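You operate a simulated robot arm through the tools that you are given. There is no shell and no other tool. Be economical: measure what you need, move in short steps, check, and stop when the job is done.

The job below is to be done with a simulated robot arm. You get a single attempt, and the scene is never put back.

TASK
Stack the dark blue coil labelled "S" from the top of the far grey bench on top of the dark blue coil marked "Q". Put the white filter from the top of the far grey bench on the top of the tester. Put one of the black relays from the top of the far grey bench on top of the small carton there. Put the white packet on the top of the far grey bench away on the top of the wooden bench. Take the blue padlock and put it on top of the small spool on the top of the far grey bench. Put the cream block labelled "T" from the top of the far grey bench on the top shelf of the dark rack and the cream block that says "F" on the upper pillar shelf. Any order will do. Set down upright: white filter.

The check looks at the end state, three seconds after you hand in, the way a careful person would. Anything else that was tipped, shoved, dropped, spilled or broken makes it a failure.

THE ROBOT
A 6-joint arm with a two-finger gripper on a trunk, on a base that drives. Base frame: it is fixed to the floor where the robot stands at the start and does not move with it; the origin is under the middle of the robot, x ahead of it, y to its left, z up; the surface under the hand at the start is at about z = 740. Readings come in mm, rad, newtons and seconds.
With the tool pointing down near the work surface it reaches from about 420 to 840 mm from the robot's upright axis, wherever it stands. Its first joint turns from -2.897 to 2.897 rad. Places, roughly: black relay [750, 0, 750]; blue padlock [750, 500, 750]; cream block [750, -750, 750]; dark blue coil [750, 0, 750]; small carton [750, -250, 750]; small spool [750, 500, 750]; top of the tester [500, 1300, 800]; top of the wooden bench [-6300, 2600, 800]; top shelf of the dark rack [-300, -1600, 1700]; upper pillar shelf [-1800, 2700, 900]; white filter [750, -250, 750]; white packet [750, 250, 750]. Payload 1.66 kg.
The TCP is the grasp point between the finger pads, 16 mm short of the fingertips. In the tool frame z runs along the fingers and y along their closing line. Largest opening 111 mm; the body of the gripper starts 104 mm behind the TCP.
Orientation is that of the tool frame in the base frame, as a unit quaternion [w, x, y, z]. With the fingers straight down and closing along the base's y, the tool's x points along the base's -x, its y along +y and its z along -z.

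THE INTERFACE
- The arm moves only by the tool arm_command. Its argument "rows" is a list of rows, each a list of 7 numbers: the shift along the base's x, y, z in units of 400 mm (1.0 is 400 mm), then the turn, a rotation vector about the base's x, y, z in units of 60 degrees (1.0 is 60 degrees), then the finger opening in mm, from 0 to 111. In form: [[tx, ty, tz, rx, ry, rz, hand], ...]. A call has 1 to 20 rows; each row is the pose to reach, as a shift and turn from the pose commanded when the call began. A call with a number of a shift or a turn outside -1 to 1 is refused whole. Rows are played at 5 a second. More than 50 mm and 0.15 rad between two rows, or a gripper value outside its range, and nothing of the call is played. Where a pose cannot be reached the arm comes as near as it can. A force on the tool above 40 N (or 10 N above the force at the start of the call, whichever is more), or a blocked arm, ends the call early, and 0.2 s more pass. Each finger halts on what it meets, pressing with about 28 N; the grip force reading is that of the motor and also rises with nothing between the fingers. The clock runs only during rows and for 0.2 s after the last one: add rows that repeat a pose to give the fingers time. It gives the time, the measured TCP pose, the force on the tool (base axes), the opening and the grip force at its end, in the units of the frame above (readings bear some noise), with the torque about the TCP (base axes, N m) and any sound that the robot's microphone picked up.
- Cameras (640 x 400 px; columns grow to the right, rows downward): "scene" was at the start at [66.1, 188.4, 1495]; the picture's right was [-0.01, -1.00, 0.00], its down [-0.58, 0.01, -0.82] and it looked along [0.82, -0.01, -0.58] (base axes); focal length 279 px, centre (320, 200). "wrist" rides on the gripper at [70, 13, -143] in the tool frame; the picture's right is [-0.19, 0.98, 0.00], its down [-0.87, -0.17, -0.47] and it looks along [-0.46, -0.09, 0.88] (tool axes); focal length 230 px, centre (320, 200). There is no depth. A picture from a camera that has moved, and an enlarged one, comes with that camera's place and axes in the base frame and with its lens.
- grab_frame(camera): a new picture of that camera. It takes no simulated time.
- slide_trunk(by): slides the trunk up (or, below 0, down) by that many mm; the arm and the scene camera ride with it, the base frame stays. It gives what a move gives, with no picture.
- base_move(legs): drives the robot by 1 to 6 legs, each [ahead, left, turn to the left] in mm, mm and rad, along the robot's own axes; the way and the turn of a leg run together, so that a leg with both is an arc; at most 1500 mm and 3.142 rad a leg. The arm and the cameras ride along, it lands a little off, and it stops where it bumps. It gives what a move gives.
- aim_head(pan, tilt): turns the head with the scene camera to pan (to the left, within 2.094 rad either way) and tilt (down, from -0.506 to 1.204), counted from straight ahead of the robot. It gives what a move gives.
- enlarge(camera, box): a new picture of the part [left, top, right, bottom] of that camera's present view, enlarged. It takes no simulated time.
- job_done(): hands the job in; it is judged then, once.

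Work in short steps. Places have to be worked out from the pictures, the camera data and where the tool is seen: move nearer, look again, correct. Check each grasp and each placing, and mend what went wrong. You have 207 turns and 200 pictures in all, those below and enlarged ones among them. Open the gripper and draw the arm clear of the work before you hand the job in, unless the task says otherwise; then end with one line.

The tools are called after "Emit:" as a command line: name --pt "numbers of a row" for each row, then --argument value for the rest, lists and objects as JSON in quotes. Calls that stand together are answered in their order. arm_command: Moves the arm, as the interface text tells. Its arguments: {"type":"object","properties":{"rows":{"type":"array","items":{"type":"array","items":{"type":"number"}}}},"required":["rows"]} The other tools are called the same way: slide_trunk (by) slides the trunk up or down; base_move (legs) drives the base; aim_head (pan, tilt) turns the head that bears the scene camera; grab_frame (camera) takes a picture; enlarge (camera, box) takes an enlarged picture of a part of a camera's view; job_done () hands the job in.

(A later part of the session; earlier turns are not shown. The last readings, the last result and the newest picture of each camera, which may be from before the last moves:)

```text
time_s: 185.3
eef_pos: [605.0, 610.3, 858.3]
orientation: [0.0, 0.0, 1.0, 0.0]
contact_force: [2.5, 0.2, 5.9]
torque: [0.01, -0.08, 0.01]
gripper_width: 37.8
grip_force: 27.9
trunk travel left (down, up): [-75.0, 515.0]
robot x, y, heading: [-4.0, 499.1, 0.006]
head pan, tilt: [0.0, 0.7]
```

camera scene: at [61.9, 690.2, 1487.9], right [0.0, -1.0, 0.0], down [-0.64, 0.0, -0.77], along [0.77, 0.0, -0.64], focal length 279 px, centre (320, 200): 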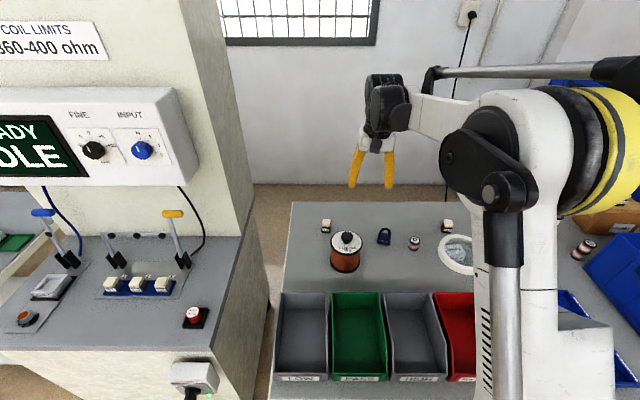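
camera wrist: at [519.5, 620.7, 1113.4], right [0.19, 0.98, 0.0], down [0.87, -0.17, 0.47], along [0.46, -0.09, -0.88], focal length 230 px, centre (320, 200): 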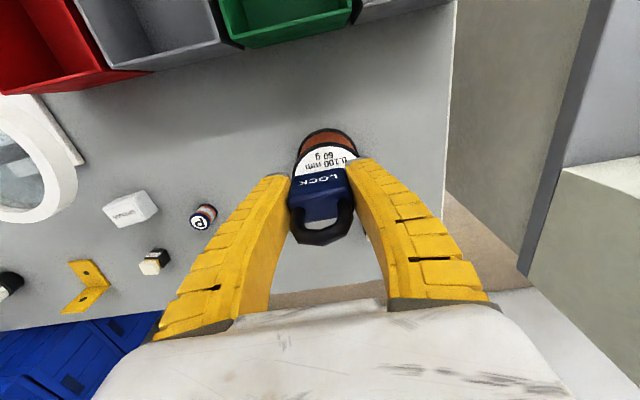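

Contact at z≈858, as predicted. I open gently and rise.

Emit:
arm_command --pt "0 0 -0.002 0 0 0 30" --pt "0 0 -0.001 0 0 0 46" --pt "0 0 0 0 0 0 60" --pt "0 0 0 0 0 0 60" --pt "0 0 0.05 0 0 0 60" --pt "0 0 0.15 0 0 0 60" --pt "0 0 0.27 0 0 0 60" --pt "0 -0.05 0.38 0 0 0 60"

Emit:
enlarge --camera "scene" --box '[310, 200, 410, 275]'

Emit:
grab_frame --camera "wrist"

```text
time_s: 187.1
eef_pos: [605.0, 590.3, 1011.4]
orientation: [0.0, 0.0, 1.0, 0.0]
contact_force: [0.6, 0.3, 0.1]
torque: [0.0, 0.02, 0.0]
gripper_width: 62.1
grip_force: 1.6
trunk travel left (down, up): [-75.0, 515.0]
robot x, y, heading: [-2.6, 500.9, 0.005]
head pan, tilt: [0.0, 0.7]
```

```text
5.33 times, centred on (360, 238) of scene
camera zoom: at [61.7, 690.0, 1487.9], right [0.0, -1.0, 0.0], down [-0.64, 0.0, -0.77], along [0.77, 0.0, -0.64], focal length 1486 px, centre (107, 0)
```

zoom: 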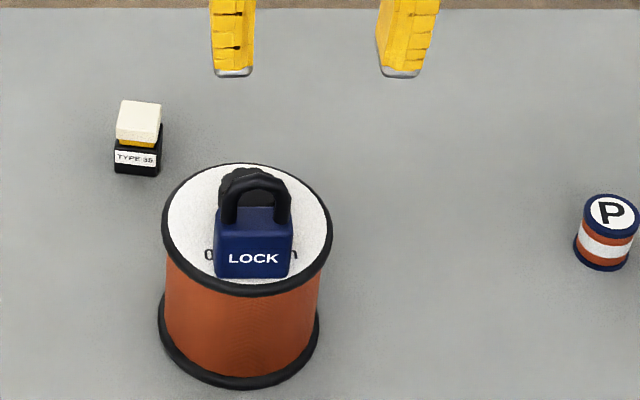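

```text
98 pictures are left
camera wrist: at [535.6, 603.0, 1153.5], right [0.19, 0.98, 0.0], down [0.87, -0.17, 0.47], along [0.46, -0.09, -0.88], focal length 230 px, centre (320, 200)
```

wrist: 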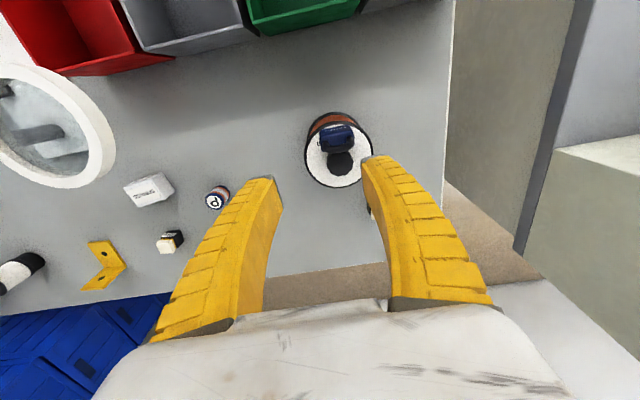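

The padlock stands on the spool. Next the filter: I raise the hand and drive 560 mm right.

Emit:
arm_command --pt "0 0 0.1 0 0 0 100" --pt "0.1 -0.05 0.15 0 0 0 100"

Emit:
base_move --legs '[[0, -580, 0]]'

Emit:
grab_frame --camera "wrist"

```text
time_s: 187.7
eef_pos: [645.3, 571.1, 1071.9]
orientation: [-0.001, 0.0, 1.0, 0.0]
contact_force: [-0.2, -0.8, 0.2]
torque: [-0.03, -0.08, -0.01]
gripper_width: 101.1
grip_force: 0.7
trunk travel left (down, up): [-75.0, 515.0]
robot x, y, heading: [-0.5, 497.9, 0.005]
head pan, tilt: [0.0, 0.7]
```

```text
time_s: 190.9
eef_pos: [649.5, 0.8, 1070.9]
orientation: [-0.001, -0.002, 1.0, -0.001]
contact_force: [0.7, -0.8, -0.6]
torque: [0.03, 0.03, 0.0]
gripper_width: 100.4
grip_force: 0.0
trunk travel left (down, up): [-75.0, 515.0]
robot x, y, heading: [4.2, -74.6, 0.012]
head pan, tilt: [0.0, 0.7]
```

```text
97 pictures are left
camera wrist: at [578.4, 12.9, 1213.7], right [0.18, 0.98, 0.0], down [0.87, -0.16, 0.47], along [0.46, -0.09, -0.88], focal length 230 px, centre (320, 200)
```

wrist: 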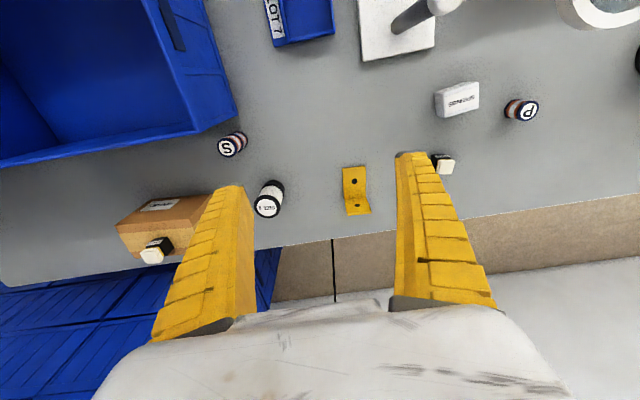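

Filter at about (774,-128). I move over it.

Emit:
arm_command --pt "0.05 -0.055 -0.02 0 0 0 100" --pt "0.11 -0.11 -0.06 0 0 0 100" --pt "0.17 -0.17 -0.1 0 0 0 100" --pt "0.23 -0.23 -0.15 0 0 0 100" --pt "0.28 -0.29 -0.2 0 0 0 100" --pt "0.311 -0.322 -0.28 0 0 0 100" --pt "0.311 -0.322 -0.38 0 0 0 100"

Emit:
grab_frame --camera "wrist"

```text
time_s: 192.6
eef_pos: [771.8, -128.0, 919.3]
orientation: [0.0, -0.003, 1.0, 0.0]
contact_force: [-1.0, 0.4, -0.4]
torque: [0.01, 0.02, 0.01]
gripper_width: 100.7
grip_force: 0.7
trunk travel left (down, up): [-75.0, 515.0]
robot x, y, heading: [3.5, -75.6, 0.004]
head pan, tilt: [0.0, 0.7]
```

```text
96 pictures are left
camera wrist: at [702.0, -115.1, 1061.5], right [0.18, 0.98, 0.0], down [0.87, -0.16, 0.47], along [0.46, -0.09, -0.88], focal length 230 px, centre (320, 200)
```

wrist: 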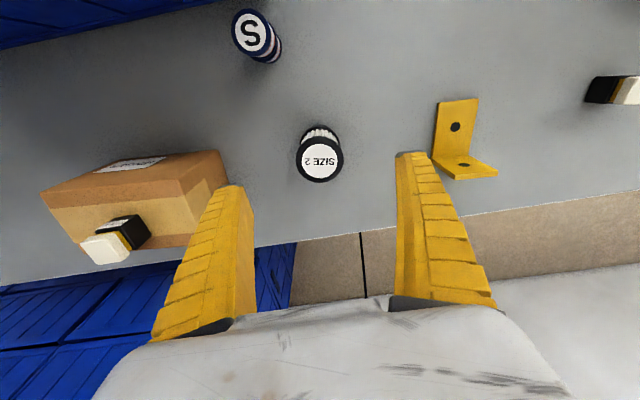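

Filter centre (776,-129.5), 51 mm across. I descend to z≈788 and close.

Emit:
arm_command --pt "0.01 -0.004 -0.1 0 0 0 90" --pt "0.01 -0.004 -0.2 0 0 0 90" --pt "0.01 -0.004 -0.28 0 0 0 90" --pt "0.01 -0.004 -0.328 0 0 0 90" --pt "0.01 -0.004 -0.328 0 0 0 40" --pt "0.01 -0.004 -0.328 0 0 0 40" --pt "0.01 -0.004 -0.328 0 0 0 40"

Emit:
grab_frame --camera "wrist"

```text
time_s: 194.2
eef_pos: [776.5, -130.6, 788.3]
orientation: [0.0, -0.003, 1.0, -0.001]
contact_force: [-0.9, 0.7, 2.6]
torque: [0.02, 0.02, -0.03]
gripper_width: 46.8
grip_force: 28.4
trunk travel left (down, up): [-75.0, 515.0]
robot x, y, heading: [0.3, -72.6, 0.005]
head pan, tilt: [0.0, 0.7]
```

```text
95 pictures are left
camera wrist: at [706.7, -117.7, 930.5], right [0.18, 0.98, 0.0], down [0.87, -0.16, 0.47], along [0.46, -0.09, -0.88], focal length 230 px, centre (320, 200)
```

wrist: 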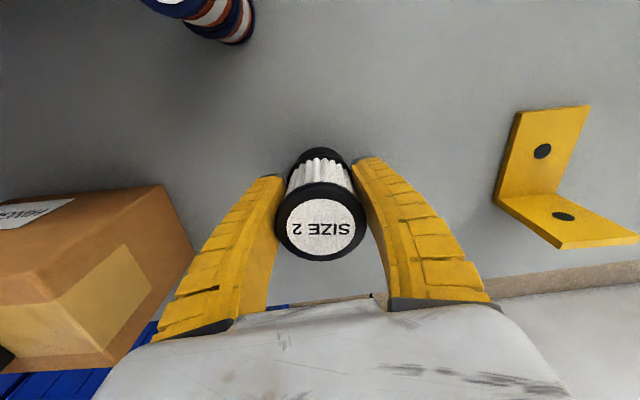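

Filter held (46.8 mm). I lift and retract, then drive back and to the left toward the tester.

Emit:
arm_command --pt "0 0 0.1 0 0 0 40" --pt "0 0 0.2 0 0 0 40" --pt "0 0 0.32 0 0 0 40" --pt "0 0 0.44 0 0 0 40" --pt "0 0 0.56 0 0 0 40" --pt "-0.04 0 0.67 0 0 0 40" --pt "-0.12 0.02 0.72 0 0 0 40" --pt "-0.22 0.06 0.72 0 0 0 40" --pt "-0.32 0.1 0.72 0 0 0 40" --pt "-0.42 0.14 0.72 0 0 0 40" --pt "-0.52 0.14 0.72 0 0 0 40"

Emit:
base_move --legs '[[-150, 0, 0], [0, 1220, 0]]'

Emit:
aim_head --pan -0.2 --tilt 0.7

Emit:
grab_frame --camera "scene"

Emit:
grab_frame --camera "wrist"

```text
time_s: 196.6
eef_pos: [567.3, -73.5, 1077.0]
orientation: [0.0, -0.003, 1.0, 0.0]
contact_force: [0.3, -0.2, -1.7]
torque: [0.0, 0.01, 0.03]
gripper_width: 46.5
grip_force: 28.3
trunk travel left (down, up): [-75.0, 515.0]
robot x, y, heading: [3.5, -75.4, 0.008]
head pan, tilt: [0.0, 0.7]
```

```text
time_s: 203.7
eef_pos: [412.8, 1141.2, 1075.4]
orientation: [0.001, 0.001, 1.0, 0.0]
contact_force: [-0.7, 0.2, -1.8]
torque: [0.01, 0.01, 0.01]
gripper_width: 46.4
grip_force: 27.5
trunk travel left (down, up): [-75.0, 515.0]
robot x, y, heading: [-153.6, 1145.3, 0.0]
head pan, tilt: [0.0, 0.7]
```

```text
time_s: 204.4
eef_pos: [413.7, 1141.5, 1075.9]
orientation: [0.0, 0.001, 1.0, 0.0]
contact_force: [-0.1, -0.6, -0.8]
torque: [0.02, -0.02, -0.03]
gripper_width: 46.3
grip_force: 27.6
trunk travel left (down, up): [-75.0, 515.0]
robot x, y, heading: [-149.3, 1145.8, 0.003]
head pan, tilt: [-0.201, 0.7]
```

```text
94 pictures are left
camera scene: at [-90.5, 1318.2, 1487.8], right [-0.2, -0.98, 0.0], down [-0.63, 0.13, -0.76], along [0.75, -0.15, -0.64], focal length 279 px, centre (320, 200)
```

scene: 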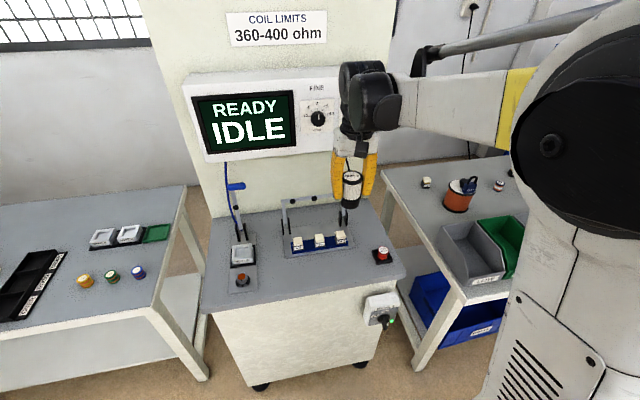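

```text
93 pictures are left
camera wrist: at [343.9, 1153.6, 1218.3], right [0.19, 0.98, 0.0], down [0.87, -0.17, 0.47], along [0.46, -0.09, -0.88], focal length 230 px, centre (320, 200)
```

wrist: 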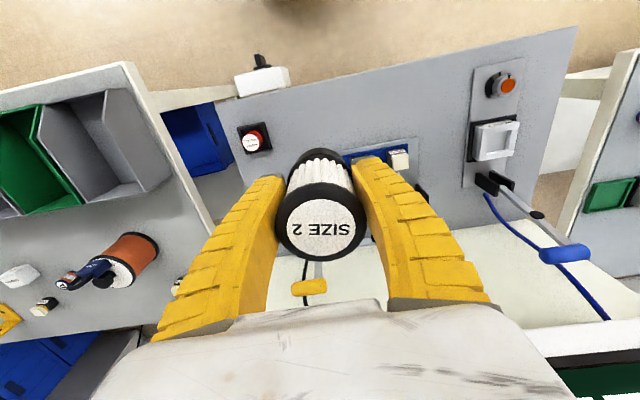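

Free deck strip: x 354–471 around y≈1260. I move over it and lower partway.

Emit:
arm_command --pt "0 0.1 0 0 0 0 40" --pt "0 0.2 0 0 0 0 40" --pt "-0.003 0.3 0 0 0 0 40" --pt "-0.003 0.3 -0.1 0 0 0 40" --pt "-0.003 0.3 -0.2 0 0 0 40" --pt "-0.003 0.3 -0.3 0 0 0 40" --pt "-0.003 0.3 -0.4 0 0 0 40" --pt "-0.003 0.3 -0.45 0 0 0 40"

Emit:
grab_frame --camera "wrist"

Emit:
enlarge --camera "scene" --box '[200, 150, 420, 300]'

```text
time_s: 206.2
eef_pos: [412.0, 1259.6, 895.1]
orientation: [0.0, 0.001, 1.0, 0.0]
contact_force: [-0.5, -0.1, -0.4]
torque: [0.0, 0.0, -0.01]
gripper_width: 46.6
grip_force: 28.3
trunk travel left (down, up): [-75.0, 515.0]
robot x, y, heading: [-149.6, 1143.6, 0.002]
head pan, tilt: [-0.201, 0.7]
```

```text
92 pictures are left
camera wrist: at [342.6, 1273.3, 1037.6], right [0.19, 0.98, 0.0], down [0.87, -0.17, 0.47], along [0.46, -0.09, -0.88], focal length 230 px, centre (320, 200)
```

wrist: 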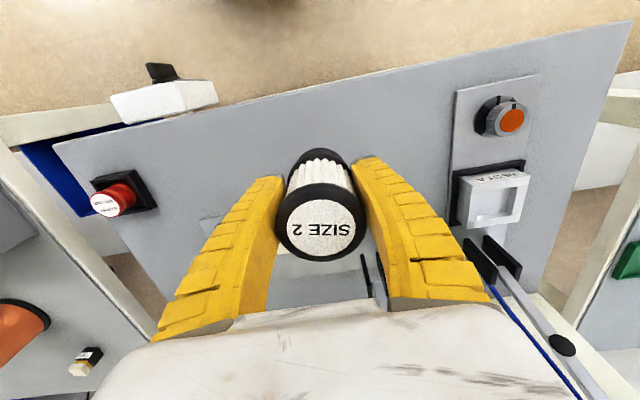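

```text
2.67 times, centred on (310, 225) of scene
camera zoom: at [-90.3, 1318.2, 1487.8], right [-0.2, -0.98, 0.0], down [-0.63, 0.13, -0.76], along [0.75, -0.15, -0.64], focal length 743 px, centre (347, 133)
```

zoom: 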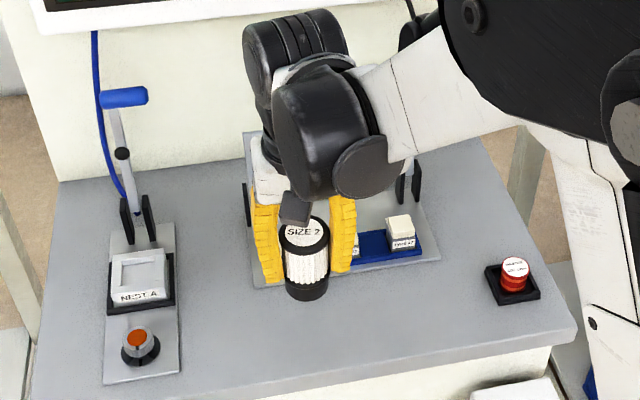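

The landing spot is clear (plate edge at x≈461). I lower to near contact.

Emit:
arm_command --pt "-0.005 0 -0.06 0 0 0 40" --pt "-0.005 0 -0.1 0 0 0 40" --pt "-0.005 0 -0.107 0 0 0 40" --pt "-0.005 0 -0.112 0 0 0 40" --pt "-0.005 0 -0.116 0 0 0 40"

```text
time_s: 207.4
eef_pos: [408.4, 1260.6, 850.6]
orientation: [0.0, 0.001, 1.0, 0.001]
contact_force: [-1.0, 0.6, -1.5]
torque: [0.02, -0.01, -0.02]
gripper_width: 46.3
grip_force: 28.1
trunk travel left (down, up): [-75.0, 515.0]
robot x, y, heading: [-152.4, 1148.3, 0.003]
head pan, tilt: [-0.201, 0.7]
```

No contact yet; smaller steps further.

Emit:
arm_command --pt "0 0 -0.003 0 0 0 40" --pt "0 0 -0.006 0 0 0 40" --pt "0 0 -0.009 0 0 0 40" --pt "0 0 -0.009 0 0 0 40"

```text
time_s: 208.4
eef_pos: [410.9, 1260.3, 846.2]
orientation: [0.0, 0.0, 1.0, 0.0]
contact_force: [-0.1, -0.7, -0.5]
torque: [-0.04, 0.0, 0.0]
gripper_width: 46.2
grip_force: 28.2
trunk travel left (down, up): [-75.0, 515.0]
robot x, y, heading: [-150.8, 1147.5, 0.002]
head pan, tilt: [-0.201, 0.7]
```

Emit:
arm_command --pt "0 0 -0.003 0 0 0 40" --pt "0 0 -0.006 0 0 0 40" --pt "0 0 -0.009 0 0 0 40" --pt "0 0 -0.009 0 0 0 40"

Emit:
enlarge --camera "scene" --box '[260, 200, 360, 275]'

```text
time_s: 209.4
eef_pos: [410.1, 1260.6, 842.2]
orientation: [0.0, 0.001, 1.0, 0.0]
contact_force: [-0.4, -0.3, -0.5]
torque: [0.01, 0.01, -0.03]
gripper_width: 46.8
grip_force: 28.1
trunk travel left (down, up): [-75.0, 515.0]
robot x, y, heading: [-150.8, 1143.0, -0.0]
head pan, tilt: [-0.201, 0.7]
```

```text
5.33 times, centred on (310, 238) of scene
camera zoom: at [-90.5, 1318.2, 1487.8], right [-0.2, -0.98, 0.0], down [-0.63, 0.13, -0.76], along [0.75, -0.15, -0.64], focal length 1486 px, centre (373, 0)
```

zoom: 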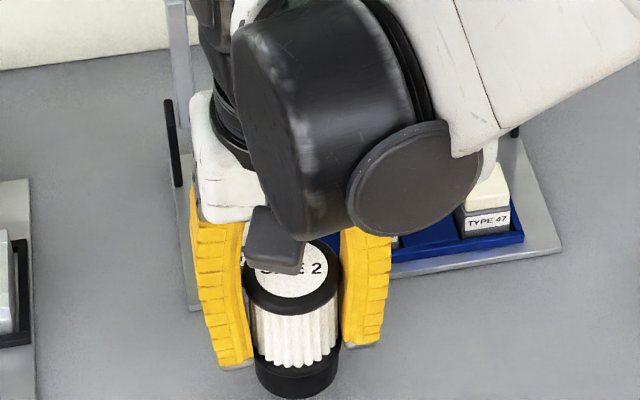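

Still above the deck (the deck is lower than 800). I continue.

Emit:
arm_command --pt "0 0 -0.004 0 0 0 40" --pt "0 0 -0.008 0 0 0 40" --pt "0 0 -0.012 0 0 0 40" --pt "0 0 -0.016 0 0 0 40" --pt "0 0 -0.016 0 0 0 40"

```text
time_s: 210.6
eef_pos: [410.2, 1260.9, 836.9]
orientation: [0.001, 0.001, 1.0, 0.0]
contact_force: [-0.6, -0.4, -0.3]
torque: [-0.03, -0.05, 0.0]
gripper_width: 46.1
grip_force: 28.0
trunk travel left (down, up): [-75.0, 515.0]
robot x, y, heading: [-145.2, 1143.1, 0.003]
head pan, tilt: [-0.201, 0.7]
```

From the two wrist views the deck is around z≈775; I keep going down with force watch.

Emit:
arm_command --pt "0 0 -0.004 0 0 0 40" --pt "0 0 -0.008 0 0 0 40" --pt "0 0 -0.012 0 0 0 40" --pt "0 0 -0.016 0 0 0 40" --pt "0 0 -0.016 0 0 0 40"

Emit:
enlarge --camera "scene" --box '[260, 210, 360, 285]'

```text
time_s: 211.8
eef_pos: [409.8, 1259.3, 830.2]
orientation: [0.0, 0.001, 1.0, 0.0]
contact_force: [-0.2, 0.8, -0.6]
torque: [0.01, 0.01, -0.01]
gripper_width: 46.5
grip_force: 28.0
trunk travel left (down, up): [-75.0, 515.0]
robot x, y, heading: [-150.0, 1145.2, 0.006]
head pan, tilt: [-0.201, 0.7]
```

```text
5.33 times, centred on (310, 248) of scene
camera zoom: at [-90.5, 1318.2, 1487.8], right [-0.2, -0.98, 0.0], down [-0.63, 0.13, -0.76], along [0.75, -0.15, -0.64], focal length 1486 px, centre (373, -53)
```

zoom: 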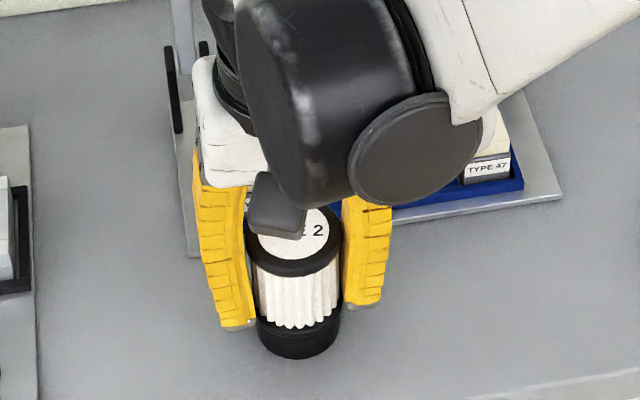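

Emit:
arm_command --pt "0 0 -0.004 0 0 0 40" --pt "0 0 -0.008 0 0 0 40" --pt "0 0 -0.012 0 0 0 40" --pt "0 0 -0.016 0 0 0 40" --pt "0 0 -0.02 0 0 0 40" --pt "0 0 -0.02 0 0 0 40"

```text
time_s: 213.2
eef_pos: [409.2, 1260.2, 821.5]
orientation: [0.0, 0.001, 1.0, 0.0]
contact_force: [1.7, -2.9, 21.9]
torque: [-0.05, -0.17, -0.04]
gripper_width: 50.5
grip_force: 28.2
trunk travel left (down, up): [-75.0, 515.0]
robot x, y, heading: [-153.3, 1144.4, -0.0]
head pan, tilt: [-0.201, 0.7]
```

Contact at z≈821 (22 N). I ease off slightly, open and lift.

Emit:
arm_command --pt "0 0 0.004 0 0 0 40" --pt "0 0 0.004 0 0 0 60" --pt "0 0 0.004 0 0 0 75" --pt "0 0 0.004 0 0 0 75" --pt "0 0 0.06 0 0 0 75" --pt "0 0 0.16 0 0 0 75" --pt "0 0 0.28 0 0 0 75" --pt "0 0 0.4 0 0 0 75" --pt "0 0 0.52 0 0 0 75" --pt "0 0 0.62 0 0 0 75"

Emit:
grab_frame --camera "wrist"

Emit:
grab_frame --camera "scene"

```text
time_s: 215.4
eef_pos: [409.3, 1261.1, 1069.8]
orientation: [0.0, 0.001, 1.0, -0.001]
contact_force: [-0.4, 1.2, 0.8]
torque: [0.03, -0.02, 0.0]
gripper_width: 76.5
grip_force: 1.1
trunk travel left (down, up): [-75.0, 515.0]
robot x, y, heading: [-152.6, 1142.6, 0.005]
head pan, tilt: [-0.201, 0.7]
```

```text
88 pictures are left
camera wrist: at [339.9, 1274.0, 1211.9], right [0.19, 0.98, 0.0], down [0.87, -0.17, 0.47], along [0.46, -0.09, -0.88], focal length 230 px, centre (320, 200)
```

wrist: 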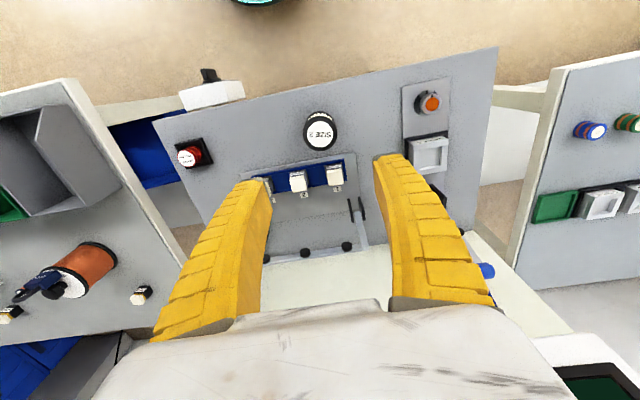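

```text
87 pictures are left
camera scene: at [-90.8, 1318.1, 1487.9], right [-0.2, -0.98, 0.0], down [-0.63, 0.13, -0.77], along [0.75, -0.15, -0.64], focal length 279 px, centre (320, 200)
```

scene: 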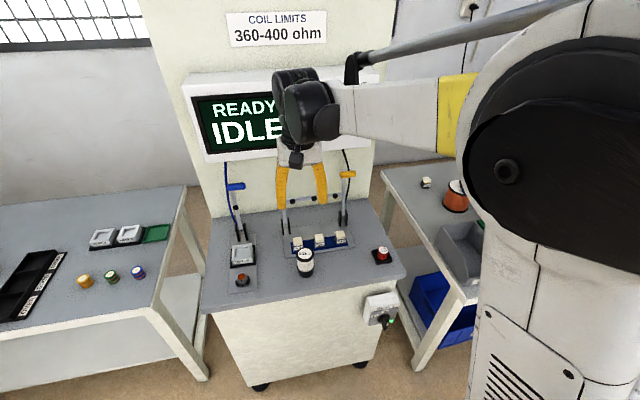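

Filter stands upright on the tester. Now the packet: I drive right and ahead to face it.

Emit:
base_move --legs '[[0, -900, 0], [150, 0, 0]]'

Emit:
grab_frame --camera "wrist"

Emit:
grab_frame --camera "scene"

```text
time_s: 221.2
eef_pos: [563.5, 361.2, 1068.4]
orientation: [-0.001, -0.001, 1.0, -0.001]
contact_force: [-0.2, -0.8, -0.4]
torque: [0.0, 0.0, -0.01]
gripper_width: 76.7
grip_force: 1.1
trunk travel left (down, up): [-75.0, 515.0]
robot x, y, heading: [1.3, 245.8, 0.007]
head pan, tilt: [-0.201, 0.7]
```

```text
86 pictures are left
camera wrist: at [493.6, 374.2, 1211.1], right [0.19, 0.98, 0.0], down [0.87, -0.17, 0.47], along [0.46, -0.09, -0.88], focal length 230 px, centre (320, 200)
```

wrist: 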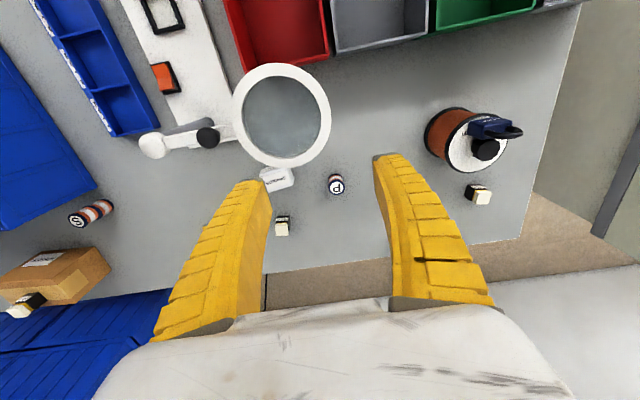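

```text
85 pictures are left
camera scene: at [62.8, 416.9, 1487.8], right [-0.19, -0.98, 0.0], down [-0.63, 0.13, -0.76], along [0.75, -0.15, -0.64], focal length 279 px, centre (320, 200)
```

scene: 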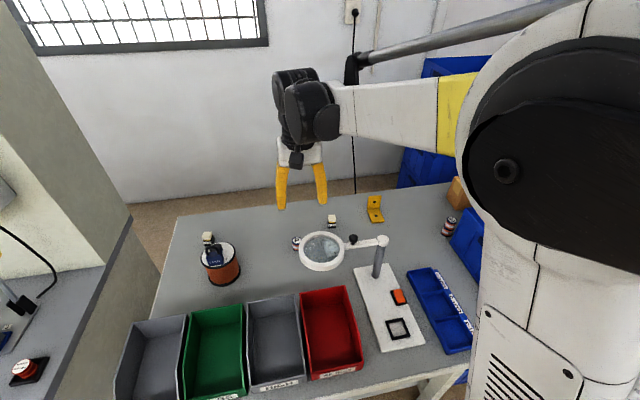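

The magnifier lens rim (x up to ~592, z≈900) would foul the wrist camera in the normal hand pose. First a better look at the packet.

Emit:
arm_command --pt "0.1 -0.05 0 0 0 0 90" --pt "0.2 -0.1 0 0 0 0 90" --pt "0.3 -0.15 -0.02 0 0 0 90" --pt "0.34 -0.22 -0.1 0 0 0 90" --pt "0.34 -0.27 -0.2 0 0 0 90"

Emit:
grab_frame --camera "wrist"

Emit:
enlarge --camera "wrist" --box '[230, 80, 390, 200]'

```text
time_s: 222.4
eef_pos: [699.8, 253.3, 987.9]
orientation: [0.0, -0.001, 1.0, 0.0]
contact_force: [0.3, -0.8, -1.0]
torque: [0.01, -0.02, 0.03]
gripper_width: 91.1
grip_force: 0.3
trunk travel left (down, up): [-75.0, 515.0]
robot x, y, heading: [0.1, 240.2, 0.004]
head pan, tilt: [-0.201, 0.7]
```

```text
84 pictures are left
camera wrist: at [628.9, 266.0, 1130.3], right [0.19, 0.98, 0.0], down [0.87, -0.17, 0.47], along [0.46, -0.09, -0.88], focal length 230 px, centre (320, 200)
```

wrist: 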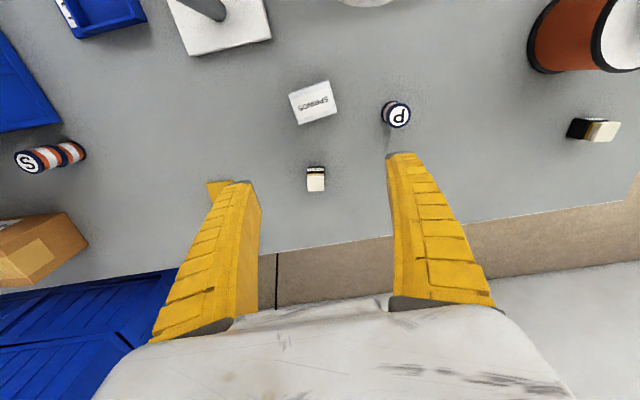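

```text
3.33 times, centred on (310, 140) of wrist
camera zoom: at [628.9, 266.0, 1130.3], right [0.19, 0.98, 0.0], down [0.87, -0.17, 0.47], along [0.46, -0.09, -0.88], focal length 767 px, centre (353, 400)
```

zoom: 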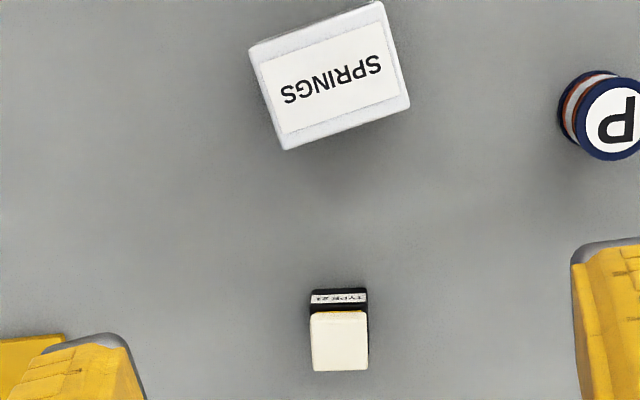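

Packet: 60×44 mm, centre (659,250), yaw +0.13. With that yaw and gripping slightly far of centre, the camera passes clear of the lens. I move above and lower partway.

Emit:
arm_command --pt "-0.03 -0.003 -0.08 0 0 0.06 90" --pt "-0.07 -0.005 -0.16 0 0 0.124 90" --pt "-0.09 -0.005 -0.24 0 0 0.124 90" --pt "-0.09 -0.005 -0.34 0 0 0.124 90"

Emit:
grab_frame --camera "wrist"

Emit:
enlarge --camera "scene" --box '[270, 180, 430, 290]'

```text
time_s: 223.4
eef_pos: [662.2, 253.5, 852.4]
orientation: [0.0, -0.064, 0.998, -0.001]
contact_force: [0.4, 0.9, 0.6]
torque: [0.0, 0.01, 0.0]
gripper_width: 90.8
grip_force: 0.5
trunk travel left (down, up): [-75.0, 515.0]
robot x, y, heading: [-0.1, 243.5, 0.009]
head pan, tilt: [-0.201, 0.7]
```

```text
82 pictures are left
camera wrist: at [592.1, 255.1, 994.7], right [0.06, 1.0, 0.0], down [0.88, -0.05, 0.47], along [0.47, -0.03, -0.88], focal length 230 px, centre (320, 200)
```

wrist: 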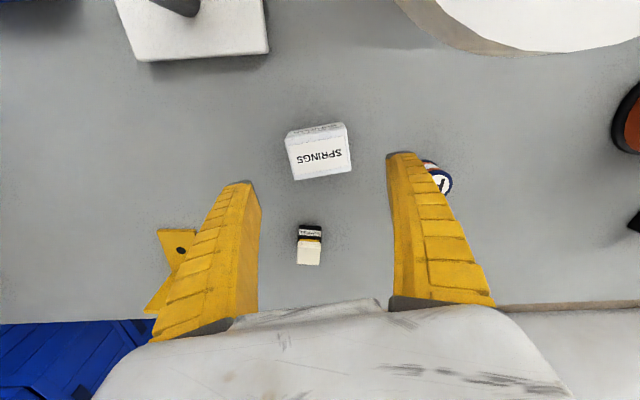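

```text
3.64 times, centred on (350, 235) of scene
camera zoom: at [62.5, 416.9, 1487.8], right [-0.19, -0.98, 0.0], down [-0.63, 0.13, -0.76], along [0.75, -0.15, -0.64], focal length 1013 px, centre (211, 73)
```

zoom: 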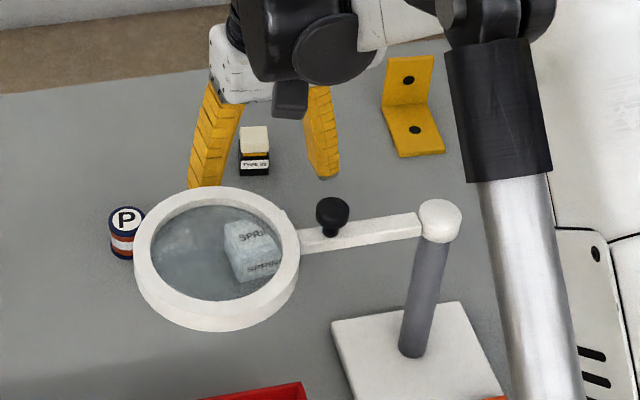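

I shift to x≈671 for margin from the lens, y 250, lower and check before closing.

Emit:
arm_command --pt "0.022 -0.008 -0.06 0 0 0 90" --pt "0.022 -0.008 -0.12 0 0 0 90" --pt "0.022 -0.008 -0.18 0 0 0 90" --pt "0.022 -0.008 -0.222 0 0 0 90"

Emit:
grab_frame --camera "wrist"

Emit:
enlarge --camera "scene" --box '[270, 180, 430, 290]'

```text
time_s: 224.4
eef_pos: [671.4, 248.5, 764.6]
orientation: [-0.001, -0.065, 0.998, 0.0]
contact_force: [-0.6, 0.7, -0.4]
torque: [0.0, 0.01, -0.01]
gripper_width: 91.0
grip_force: 0.6
trunk travel left (down, up): [-75.0, 515.0]
robot x, y, heading: [0.3, 246.2, 0.004]
head pan, tilt: [-0.201, 0.7]
```

```text
80 pictures are left
camera wrist: at [601.0, 252.1, 906.7], right [0.06, 1.0, 0.0], down [0.88, -0.05, 0.47], along [0.47, -0.03, -0.88], focal length 230 px, centre (320, 200)
```

wrist: 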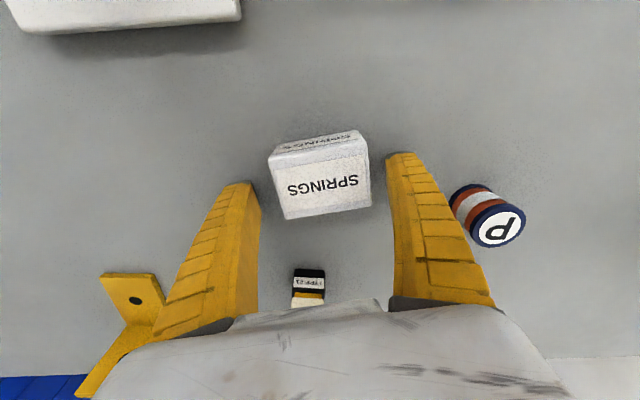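

```text
3.64 times, centred on (350, 235) of scene
camera zoom: at [62.4, 416.9, 1487.8], right [-0.19, -0.98, 0.0], down [-0.63, 0.13, -0.76], along [0.75, -0.15, -0.64], focal length 1013 px, centre (211, 73)
```

zoom: 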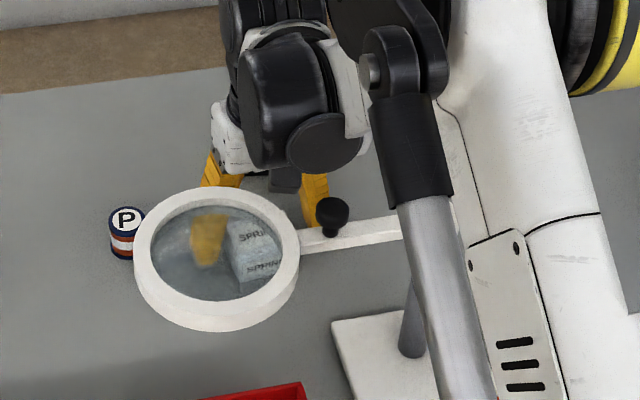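

Free of contact. I close on the packet.

Emit:
arm_command --pt "0 0 -0.008 0 0 0 70" --pt "0 0 -0.008 0 0 0 48" --pt "0 0 -0.008 0 0 0 48" --pt "0 0 -0.008 0 0 0 48"

Emit:
grab_frame --camera "wrist"

```text
time_s: 225.4
eef_pos: [672.2, 247.4, 761.2]
orientation: [0.0, -0.066, 0.998, 0.001]
contact_force: [2.2, 0.3, 5.0]
torque: [0.08, 0.09, -0.03]
gripper_width: 57.9
grip_force: 28.1
trunk travel left (down, up): [-75.0, 515.0]
robot x, y, heading: [-0.2, 243.3, 0.006]
head pan, tilt: [-0.201, 0.7]
```

```text
78 pictures are left
camera wrist: at [600.6, 251.9, 904.0], right [0.06, 1.0, 0.0], down [0.88, -0.05, 0.47], along [0.47, -0.03, -0.88], focal length 230 px, centre (320, 200)
```

wrist: 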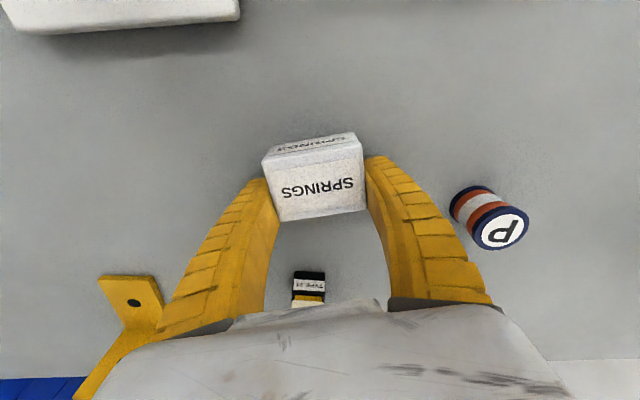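

Packet held (58 mm). I lift it straight up and retract.

Emit:
arm_command --pt "0.005 0 0.1 0 0 0 48" --pt "0.005 0 0.2 0 0 0 48" --pt "0.005 0 0.32 0 0 0 48" --pt "0.005 0 0.44 0 0 0 48" --pt "0.005 0 0.56 0 0 0 48" --pt "0 0 0.67 0 0 0 48" --pt "-0.05 0 0.76 0 0 0 48" --pt "-0.15 0 0.78 0 0 0 48" --pt "-0.25 0 0.78 0 0 0 48" --pt "-0.35 0 0.78 0 0 0 48" --pt "-0.43 0 0.78 0 0 0 48"

Emit:
aim_head --pan 0 --tilt 0.65

Emit:
grab_frame --camera "scene"

Emit:
grab_frame --camera "wrist"

```text
time_s: 227.8
eef_pos: [499.8, 248.5, 1072.1]
orientation: [0.001, -0.065, 0.998, 0.0]
contact_force: [0.6, -0.6, -1.3]
torque: [0.0, -0.01, -0.02]
gripper_width: 57.6
grip_force: 27.9
trunk travel left (down, up): [-75.0, 515.0]
robot x, y, heading: [1.2, 244.5, 0.006]
head pan, tilt: [-0.201, 0.7]
```

```text
time_s: 228.5
eef_pos: [499.7, 248.5, 1070.5]
orientation: [0.0, -0.066, 0.998, 0.0]
contact_force: [0.5, -0.6, -0.6]
torque: [0.0, 0.02, 0.0]
gripper_width: 57.7
grip_force: 28.4
trunk travel left (down, up): [-75.0, 515.0]
robot x, y, heading: [3.7, 242.1, 0.006]
head pan, tilt: [0.0, 0.649]
```

```text
77 pictures are left
camera scene: at [65.8, 433.7, 1492.2], right [0.0, -1.0, 0.0], down [-0.6, 0.0, -0.8], along [0.8, 0.0, -0.6], focal length 279 px, centre (320, 200)
```

scene: 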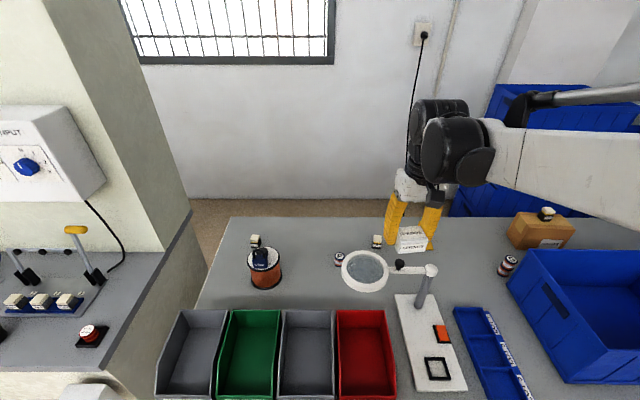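

```text
76 pictures are left
camera wrist: at [429.3, 251.3, 1214.2], right [0.06, 1.0, 0.0], down [0.88, -0.05, 0.47], along [0.47, -0.03, -0.88], focal length 230 px, centre (320, 200)
```

wrist: 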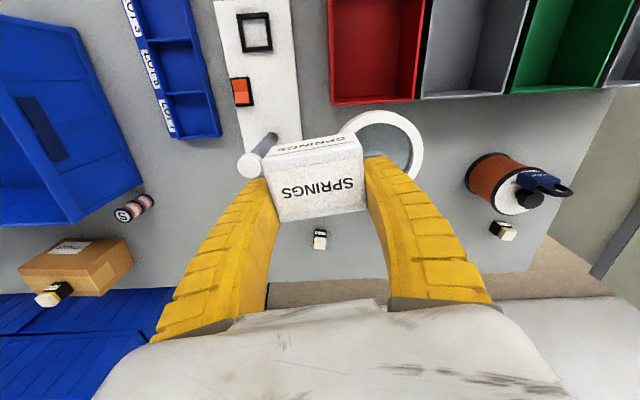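

Everything else is intact. I back up, turn round and look toward the wooden bench.

Emit:
base_move --legs '[[-350, 0, 0], [0, 0, 1.57], [0, 0, 1.2]]'

Emit:
aim_head --pan 0.2 --tilt 0.2

Emit:
grab_frame --camera "scene"

Emit:
enlarge --camera "scene" --box '[200, 100, 440, 250]'

```text
time_s: 237.5
eef_pos: [-806.6, 429.7, 1070.8]
orientation: [0.001, 0.991, -0.13, 0.0]
contact_force: [0.4, 0.5, -0.9]
torque: [-0.02, 0.01, -0.02]
gripper_width: 57.7
grip_force: 28.2
trunk travel left (down, up): [-75.0, 515.0]
robot x, y, heading: [-347.9, 242.1, 2.759]
head pan, tilt: [0.0, 0.649]
```

```text
time_s: 238.4
eef_pos: [-807.1, 428.3, 1071.5]
orientation: [0.0, 0.991, -0.131, 0.0]
contact_force: [-0.1, -0.2, -1.7]
torque: [-0.04, -0.01, 0.02]
gripper_width: 57.3
grip_force: 28.4
trunk travel left (down, up): [-75.0, 515.0]
robot x, y, heading: [-342.9, 240.3, 2.75]
head pan, tilt: [0.201, 0.201]
```

```text
75 pictures are left
camera scene: at [-491.8, 75.8, 1533.2], right [0.19, 0.98, 0.0], down [0.2, -0.04, -0.98], along [-0.96, 0.18, -0.2], focal length 279 px, centre (320, 200)
```

scene: 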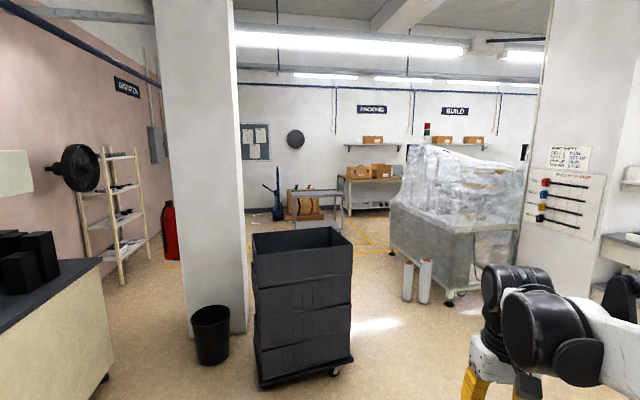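

```text
2.67 times, centred on (320, 175) of scene
camera zoom: at [-491.8, 75.8, 1533.2], right [0.19, 0.98, 0.0], down [0.2, -0.04, -0.98], along [-0.96, 0.18, -0.2], focal length 743 px, centre (320, 267)
```

zoom: 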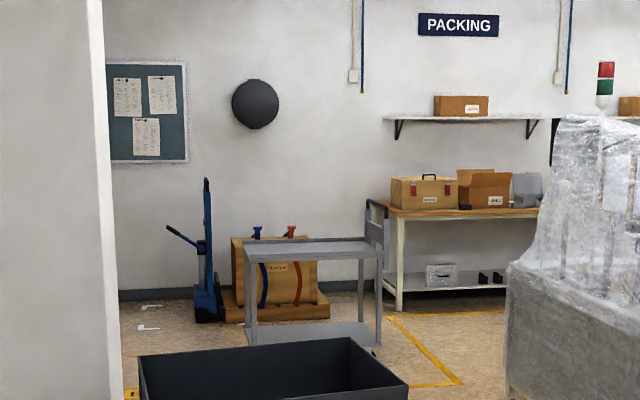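

The wooden bench is the one under "PACKING". The route goes between the black crate trolley and the rolls by the wrapped machine. I advance part way and re-measure.

Emit:
base_move --legs '[[1000, 0, -0.02], [0, 0, 0.3]]'

Emit:
aim_head --pan 0 --tilt 0.5

Emit:
grab_frame --camera "scene"

```text
time_s: 244.6
eef_pos: [-1767.3, 673.1, 1071.5]
orientation: [0.0, 1.0, 0.015, 0.0]
contact_force: [-0.4, -0.6, -1.4]
torque: [0.0, -0.02, 0.05]
gripper_width: 57.6
grip_force: 27.8
trunk travel left (down, up): [-75.0, 515.0]
robot x, y, heading: [-1274.3, 627.1, 3.045]
head pan, tilt: [0.201, 0.201]
```

```text
time_s: 245.4
eef_pos: [-1767.5, 672.7, 1072.4]
orientation: [0.0, 1.0, 0.015, 0.0]
contact_force: [-0.6, -0.2, -1.1]
torque: [-0.03, 0.02, 0.0]
gripper_width: 57.8
grip_force: 27.7
trunk travel left (down, up): [-75.0, 515.0]
robot x, y, heading: [-1272.1, 626.1, 3.044]
head pan, tilt: [0.0, 0.499]
```

```text
73 pictures are left
camera scene: at [-1362.6, 444.3, 1505.6], right [0.1, 1.0, 0.0], down [0.48, -0.05, -0.88], along [-0.87, 0.08, -0.48], focal length 279 px, centre (320, 200)
```

scene: 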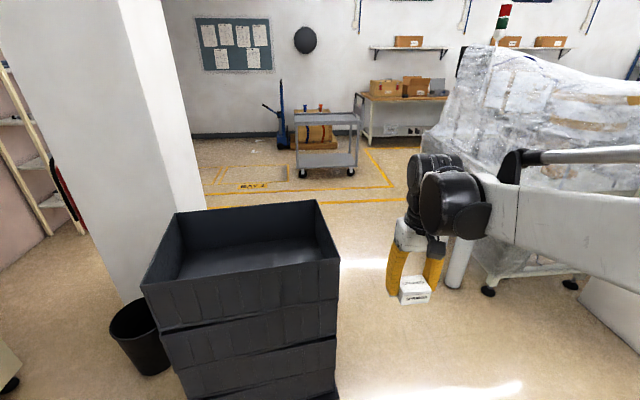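

Lane: y≈970 between the crates (y≤604) and the rolls (y≥1340). I align and drive through.

Emit:
base_move --legs '[[0, 0, 0.097], [400, -345, 0]]'

Emit:
aim_head --pan 0 --tilt 0.6

Emit:
grab_frame --camera "scene"

```text
time_s: 249.0
eef_pos: [-2172.1, 967.7, 1070.7]
orientation: [0.0, 0.998, 0.065, 0.0]
contact_force: [0.5, 0.4, -1.3]
torque: [0.02, 0.03, 0.03]
gripper_width: 57.3
grip_force: 28.4
trunk travel left (down, up): [-75.0, 515.0]
robot x, y, heading: [-1673.5, 973.4, -3.136]
head pan, tilt: [0.0, 0.499]
```

```text
time_s: 249.6
eef_pos: [-2170.4, 966.2, 1071.9]
orientation: [0.0, 0.998, 0.065, 0.001]
contact_force: [0.7, -0.6, -1.1]
torque: [0.01, 0.04, 0.0]
gripper_width: 57.4
grip_force: 28.1
trunk travel left (down, up): [-75.0, 515.0]
robot x, y, heading: [-1669.9, 970.9, -3.144]
head pan, tilt: [0.0, 0.6]
```

```text
72 pictures are left
camera scene: at [-1743.2, 779.8, 1496.5], right [0.0, 1.0, 0.0], down [0.56, 0.0, -0.83], along [-0.83, 0.0, -0.56], focal length 279 px, centre (320, 200)
```

scene: 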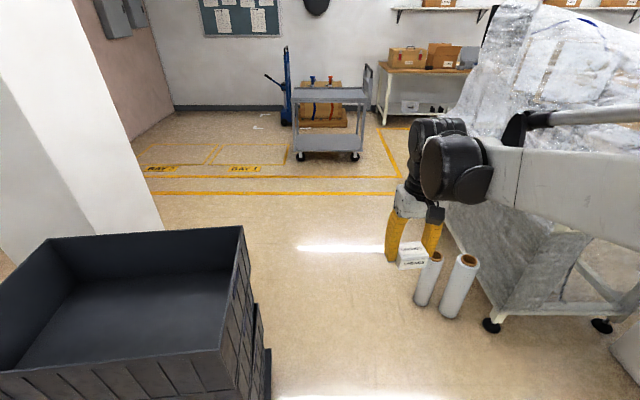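

Lane is clear on both sides. I drive 1500 mm ahead.

Emit:
base_move --legs '[[1500, 5, 0]]'

Emit:
grab_frame --camera "scene"

```text
refused: leg 1 is longer than a leg can be; nothing moved
```

```text
71 pictures are left
camera scene: at [-1743.2, 779.8, 1496.5], right [0.0, 1.0, 0.0], down [0.56, 0.0, -0.83], along [-0.83, 0.0, -0.56], focal length 279 px, centre (320, 200)
```

scene: 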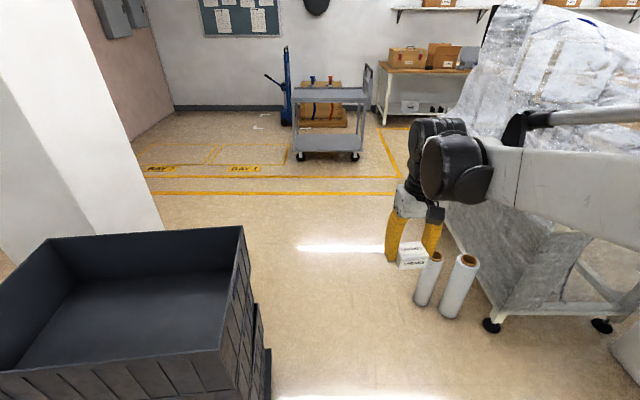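

Emit:
base_move --legs '[[800, 5, 0], [750, 0, 0]]'

Emit:
grab_frame --camera "scene"

```text
time_s: 257.6
eef_pos: [-3715.0, 955.4, 1072.9]
orientation: [0.0, 0.998, 0.067, 0.0]
contact_force: [-0.2, 0.9, -0.7]
torque: [-0.03, 0.01, -0.01]
gripper_width: 57.3
grip_force: 28.1
trunk travel left (down, up): [-75.0, 515.0]
robot x, y, heading: [-3216.6, 961.5, -3.138]
head pan, tilt: [0.0, 0.6]
```

```text
70 pictures are left
camera scene: at [-3286.6, 769.6, 1496.5], right [-0.01, 1.0, 0.0], down [0.57, 0.0, -0.82], along [-0.82, -0.01, -0.57], focal length 279 px, centre (320, 200)
```

scene: 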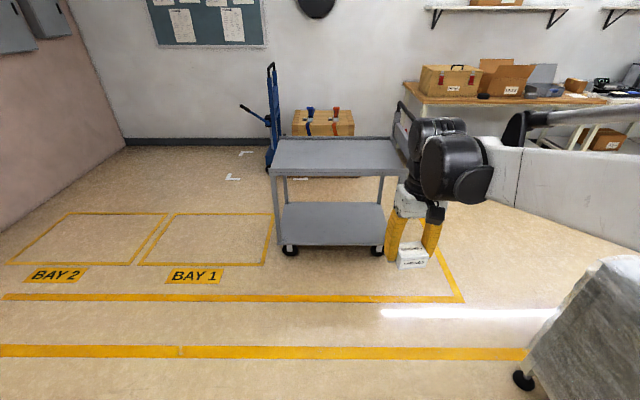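

Cart and machine measured; I strafe diagonally round the machine toward the bench.

Emit:
base_move --legs '[[1183, -440, 0], [500, -800, 0]]'

Emit:
grab_frame --camera "scene"

```text
time_s: 268.4
eef_pos: [-5414.0, 2160.4, 1072.0]
orientation: [0.001, 0.997, 0.071, 0.0]
contact_force: [-0.1, -0.5, -0.2]
torque: [-0.01, 0.02, 0.04]
gripper_width: 57.6
grip_force: 27.9
trunk travel left (down, up): [-75.0, 515.0]
robot x, y, heading: [-4913.0, 2172.4, -3.127]
head pan, tilt: [0.0, 0.6]
```

```text
69 pictures are left
camera scene: at [-4982.7, 1980.2, 1496.5], right [-0.02, 1.0, 0.0], down [0.56, 0.01, -0.82], along [-0.82, -0.01, -0.57], focal length 279 px, centre (320, 200)
```

scene: 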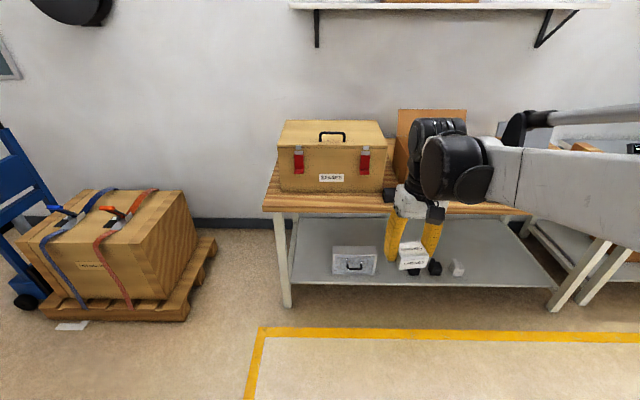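

Bench front is at x≈-5940. I move closer and to the right, then look with the wrist camera for a free spot.

Emit:
base_move --legs '[[400, -380, 0]]'

Emit:
aim_head --pan -0.1 --tilt 0.7

Emit:
grab_frame --camera "scene"

Emit:
grab_frame --camera "wrist"

```text
time_s: 271.6
eef_pos: [-5815.5, 2540.1, 1071.8]
orientation: [0.0, 0.998, 0.07, 0.0]
contact_force: [-0.5, 0.7, -1.7]
torque: [-0.01, -0.04, -0.01]
gripper_width: 57.3
grip_force: 27.9
trunk travel left (down, up): [-75.0, 515.0]
robot x, y, heading: [-5317.5, 2550.1, -3.13]
head pan, tilt: [0.0, 0.6]
```

```text
time_s: 272.3
eef_pos: [-5815.8, 2539.8, 1072.4]
orientation: [0.0, 0.998, 0.069, 0.0]
contact_force: [0.4, -0.6, -1.5]
torque: [-0.01, 0.02, -0.01]
gripper_width: 57.3
grip_force: 28.0
trunk travel left (down, up): [-75.0, 515.0]
robot x, y, heading: [-5318.1, 2544.3, -3.134]
head pan, tilt: [-0.099, 0.7]
```

```text
68 pictures are left
camera scene: at [-5382.0, 2365.1, 1487.9], right [0.09, 1.0, 0.0], down [0.64, -0.06, -0.77], along [-0.76, 0.07, -0.64], focal length 279 px, centre (320, 200)
```

scene: 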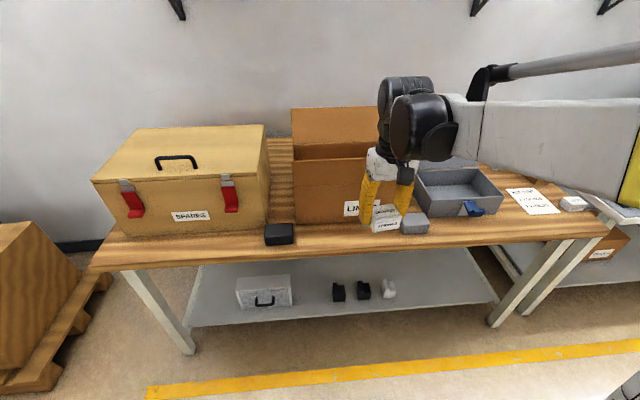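

```text
67 pictures are left
camera wrist: at [-5744.5, 2536.4, 1214.2], right [-0.05, -1.0, 0.0], down [-0.88, 0.05, 0.47], along [-0.47, 0.02, -0.88], focal length 230 px, centre (320, 200)
```

wrist: 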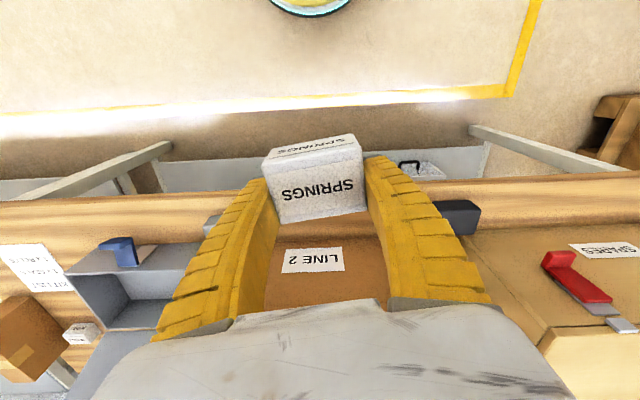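

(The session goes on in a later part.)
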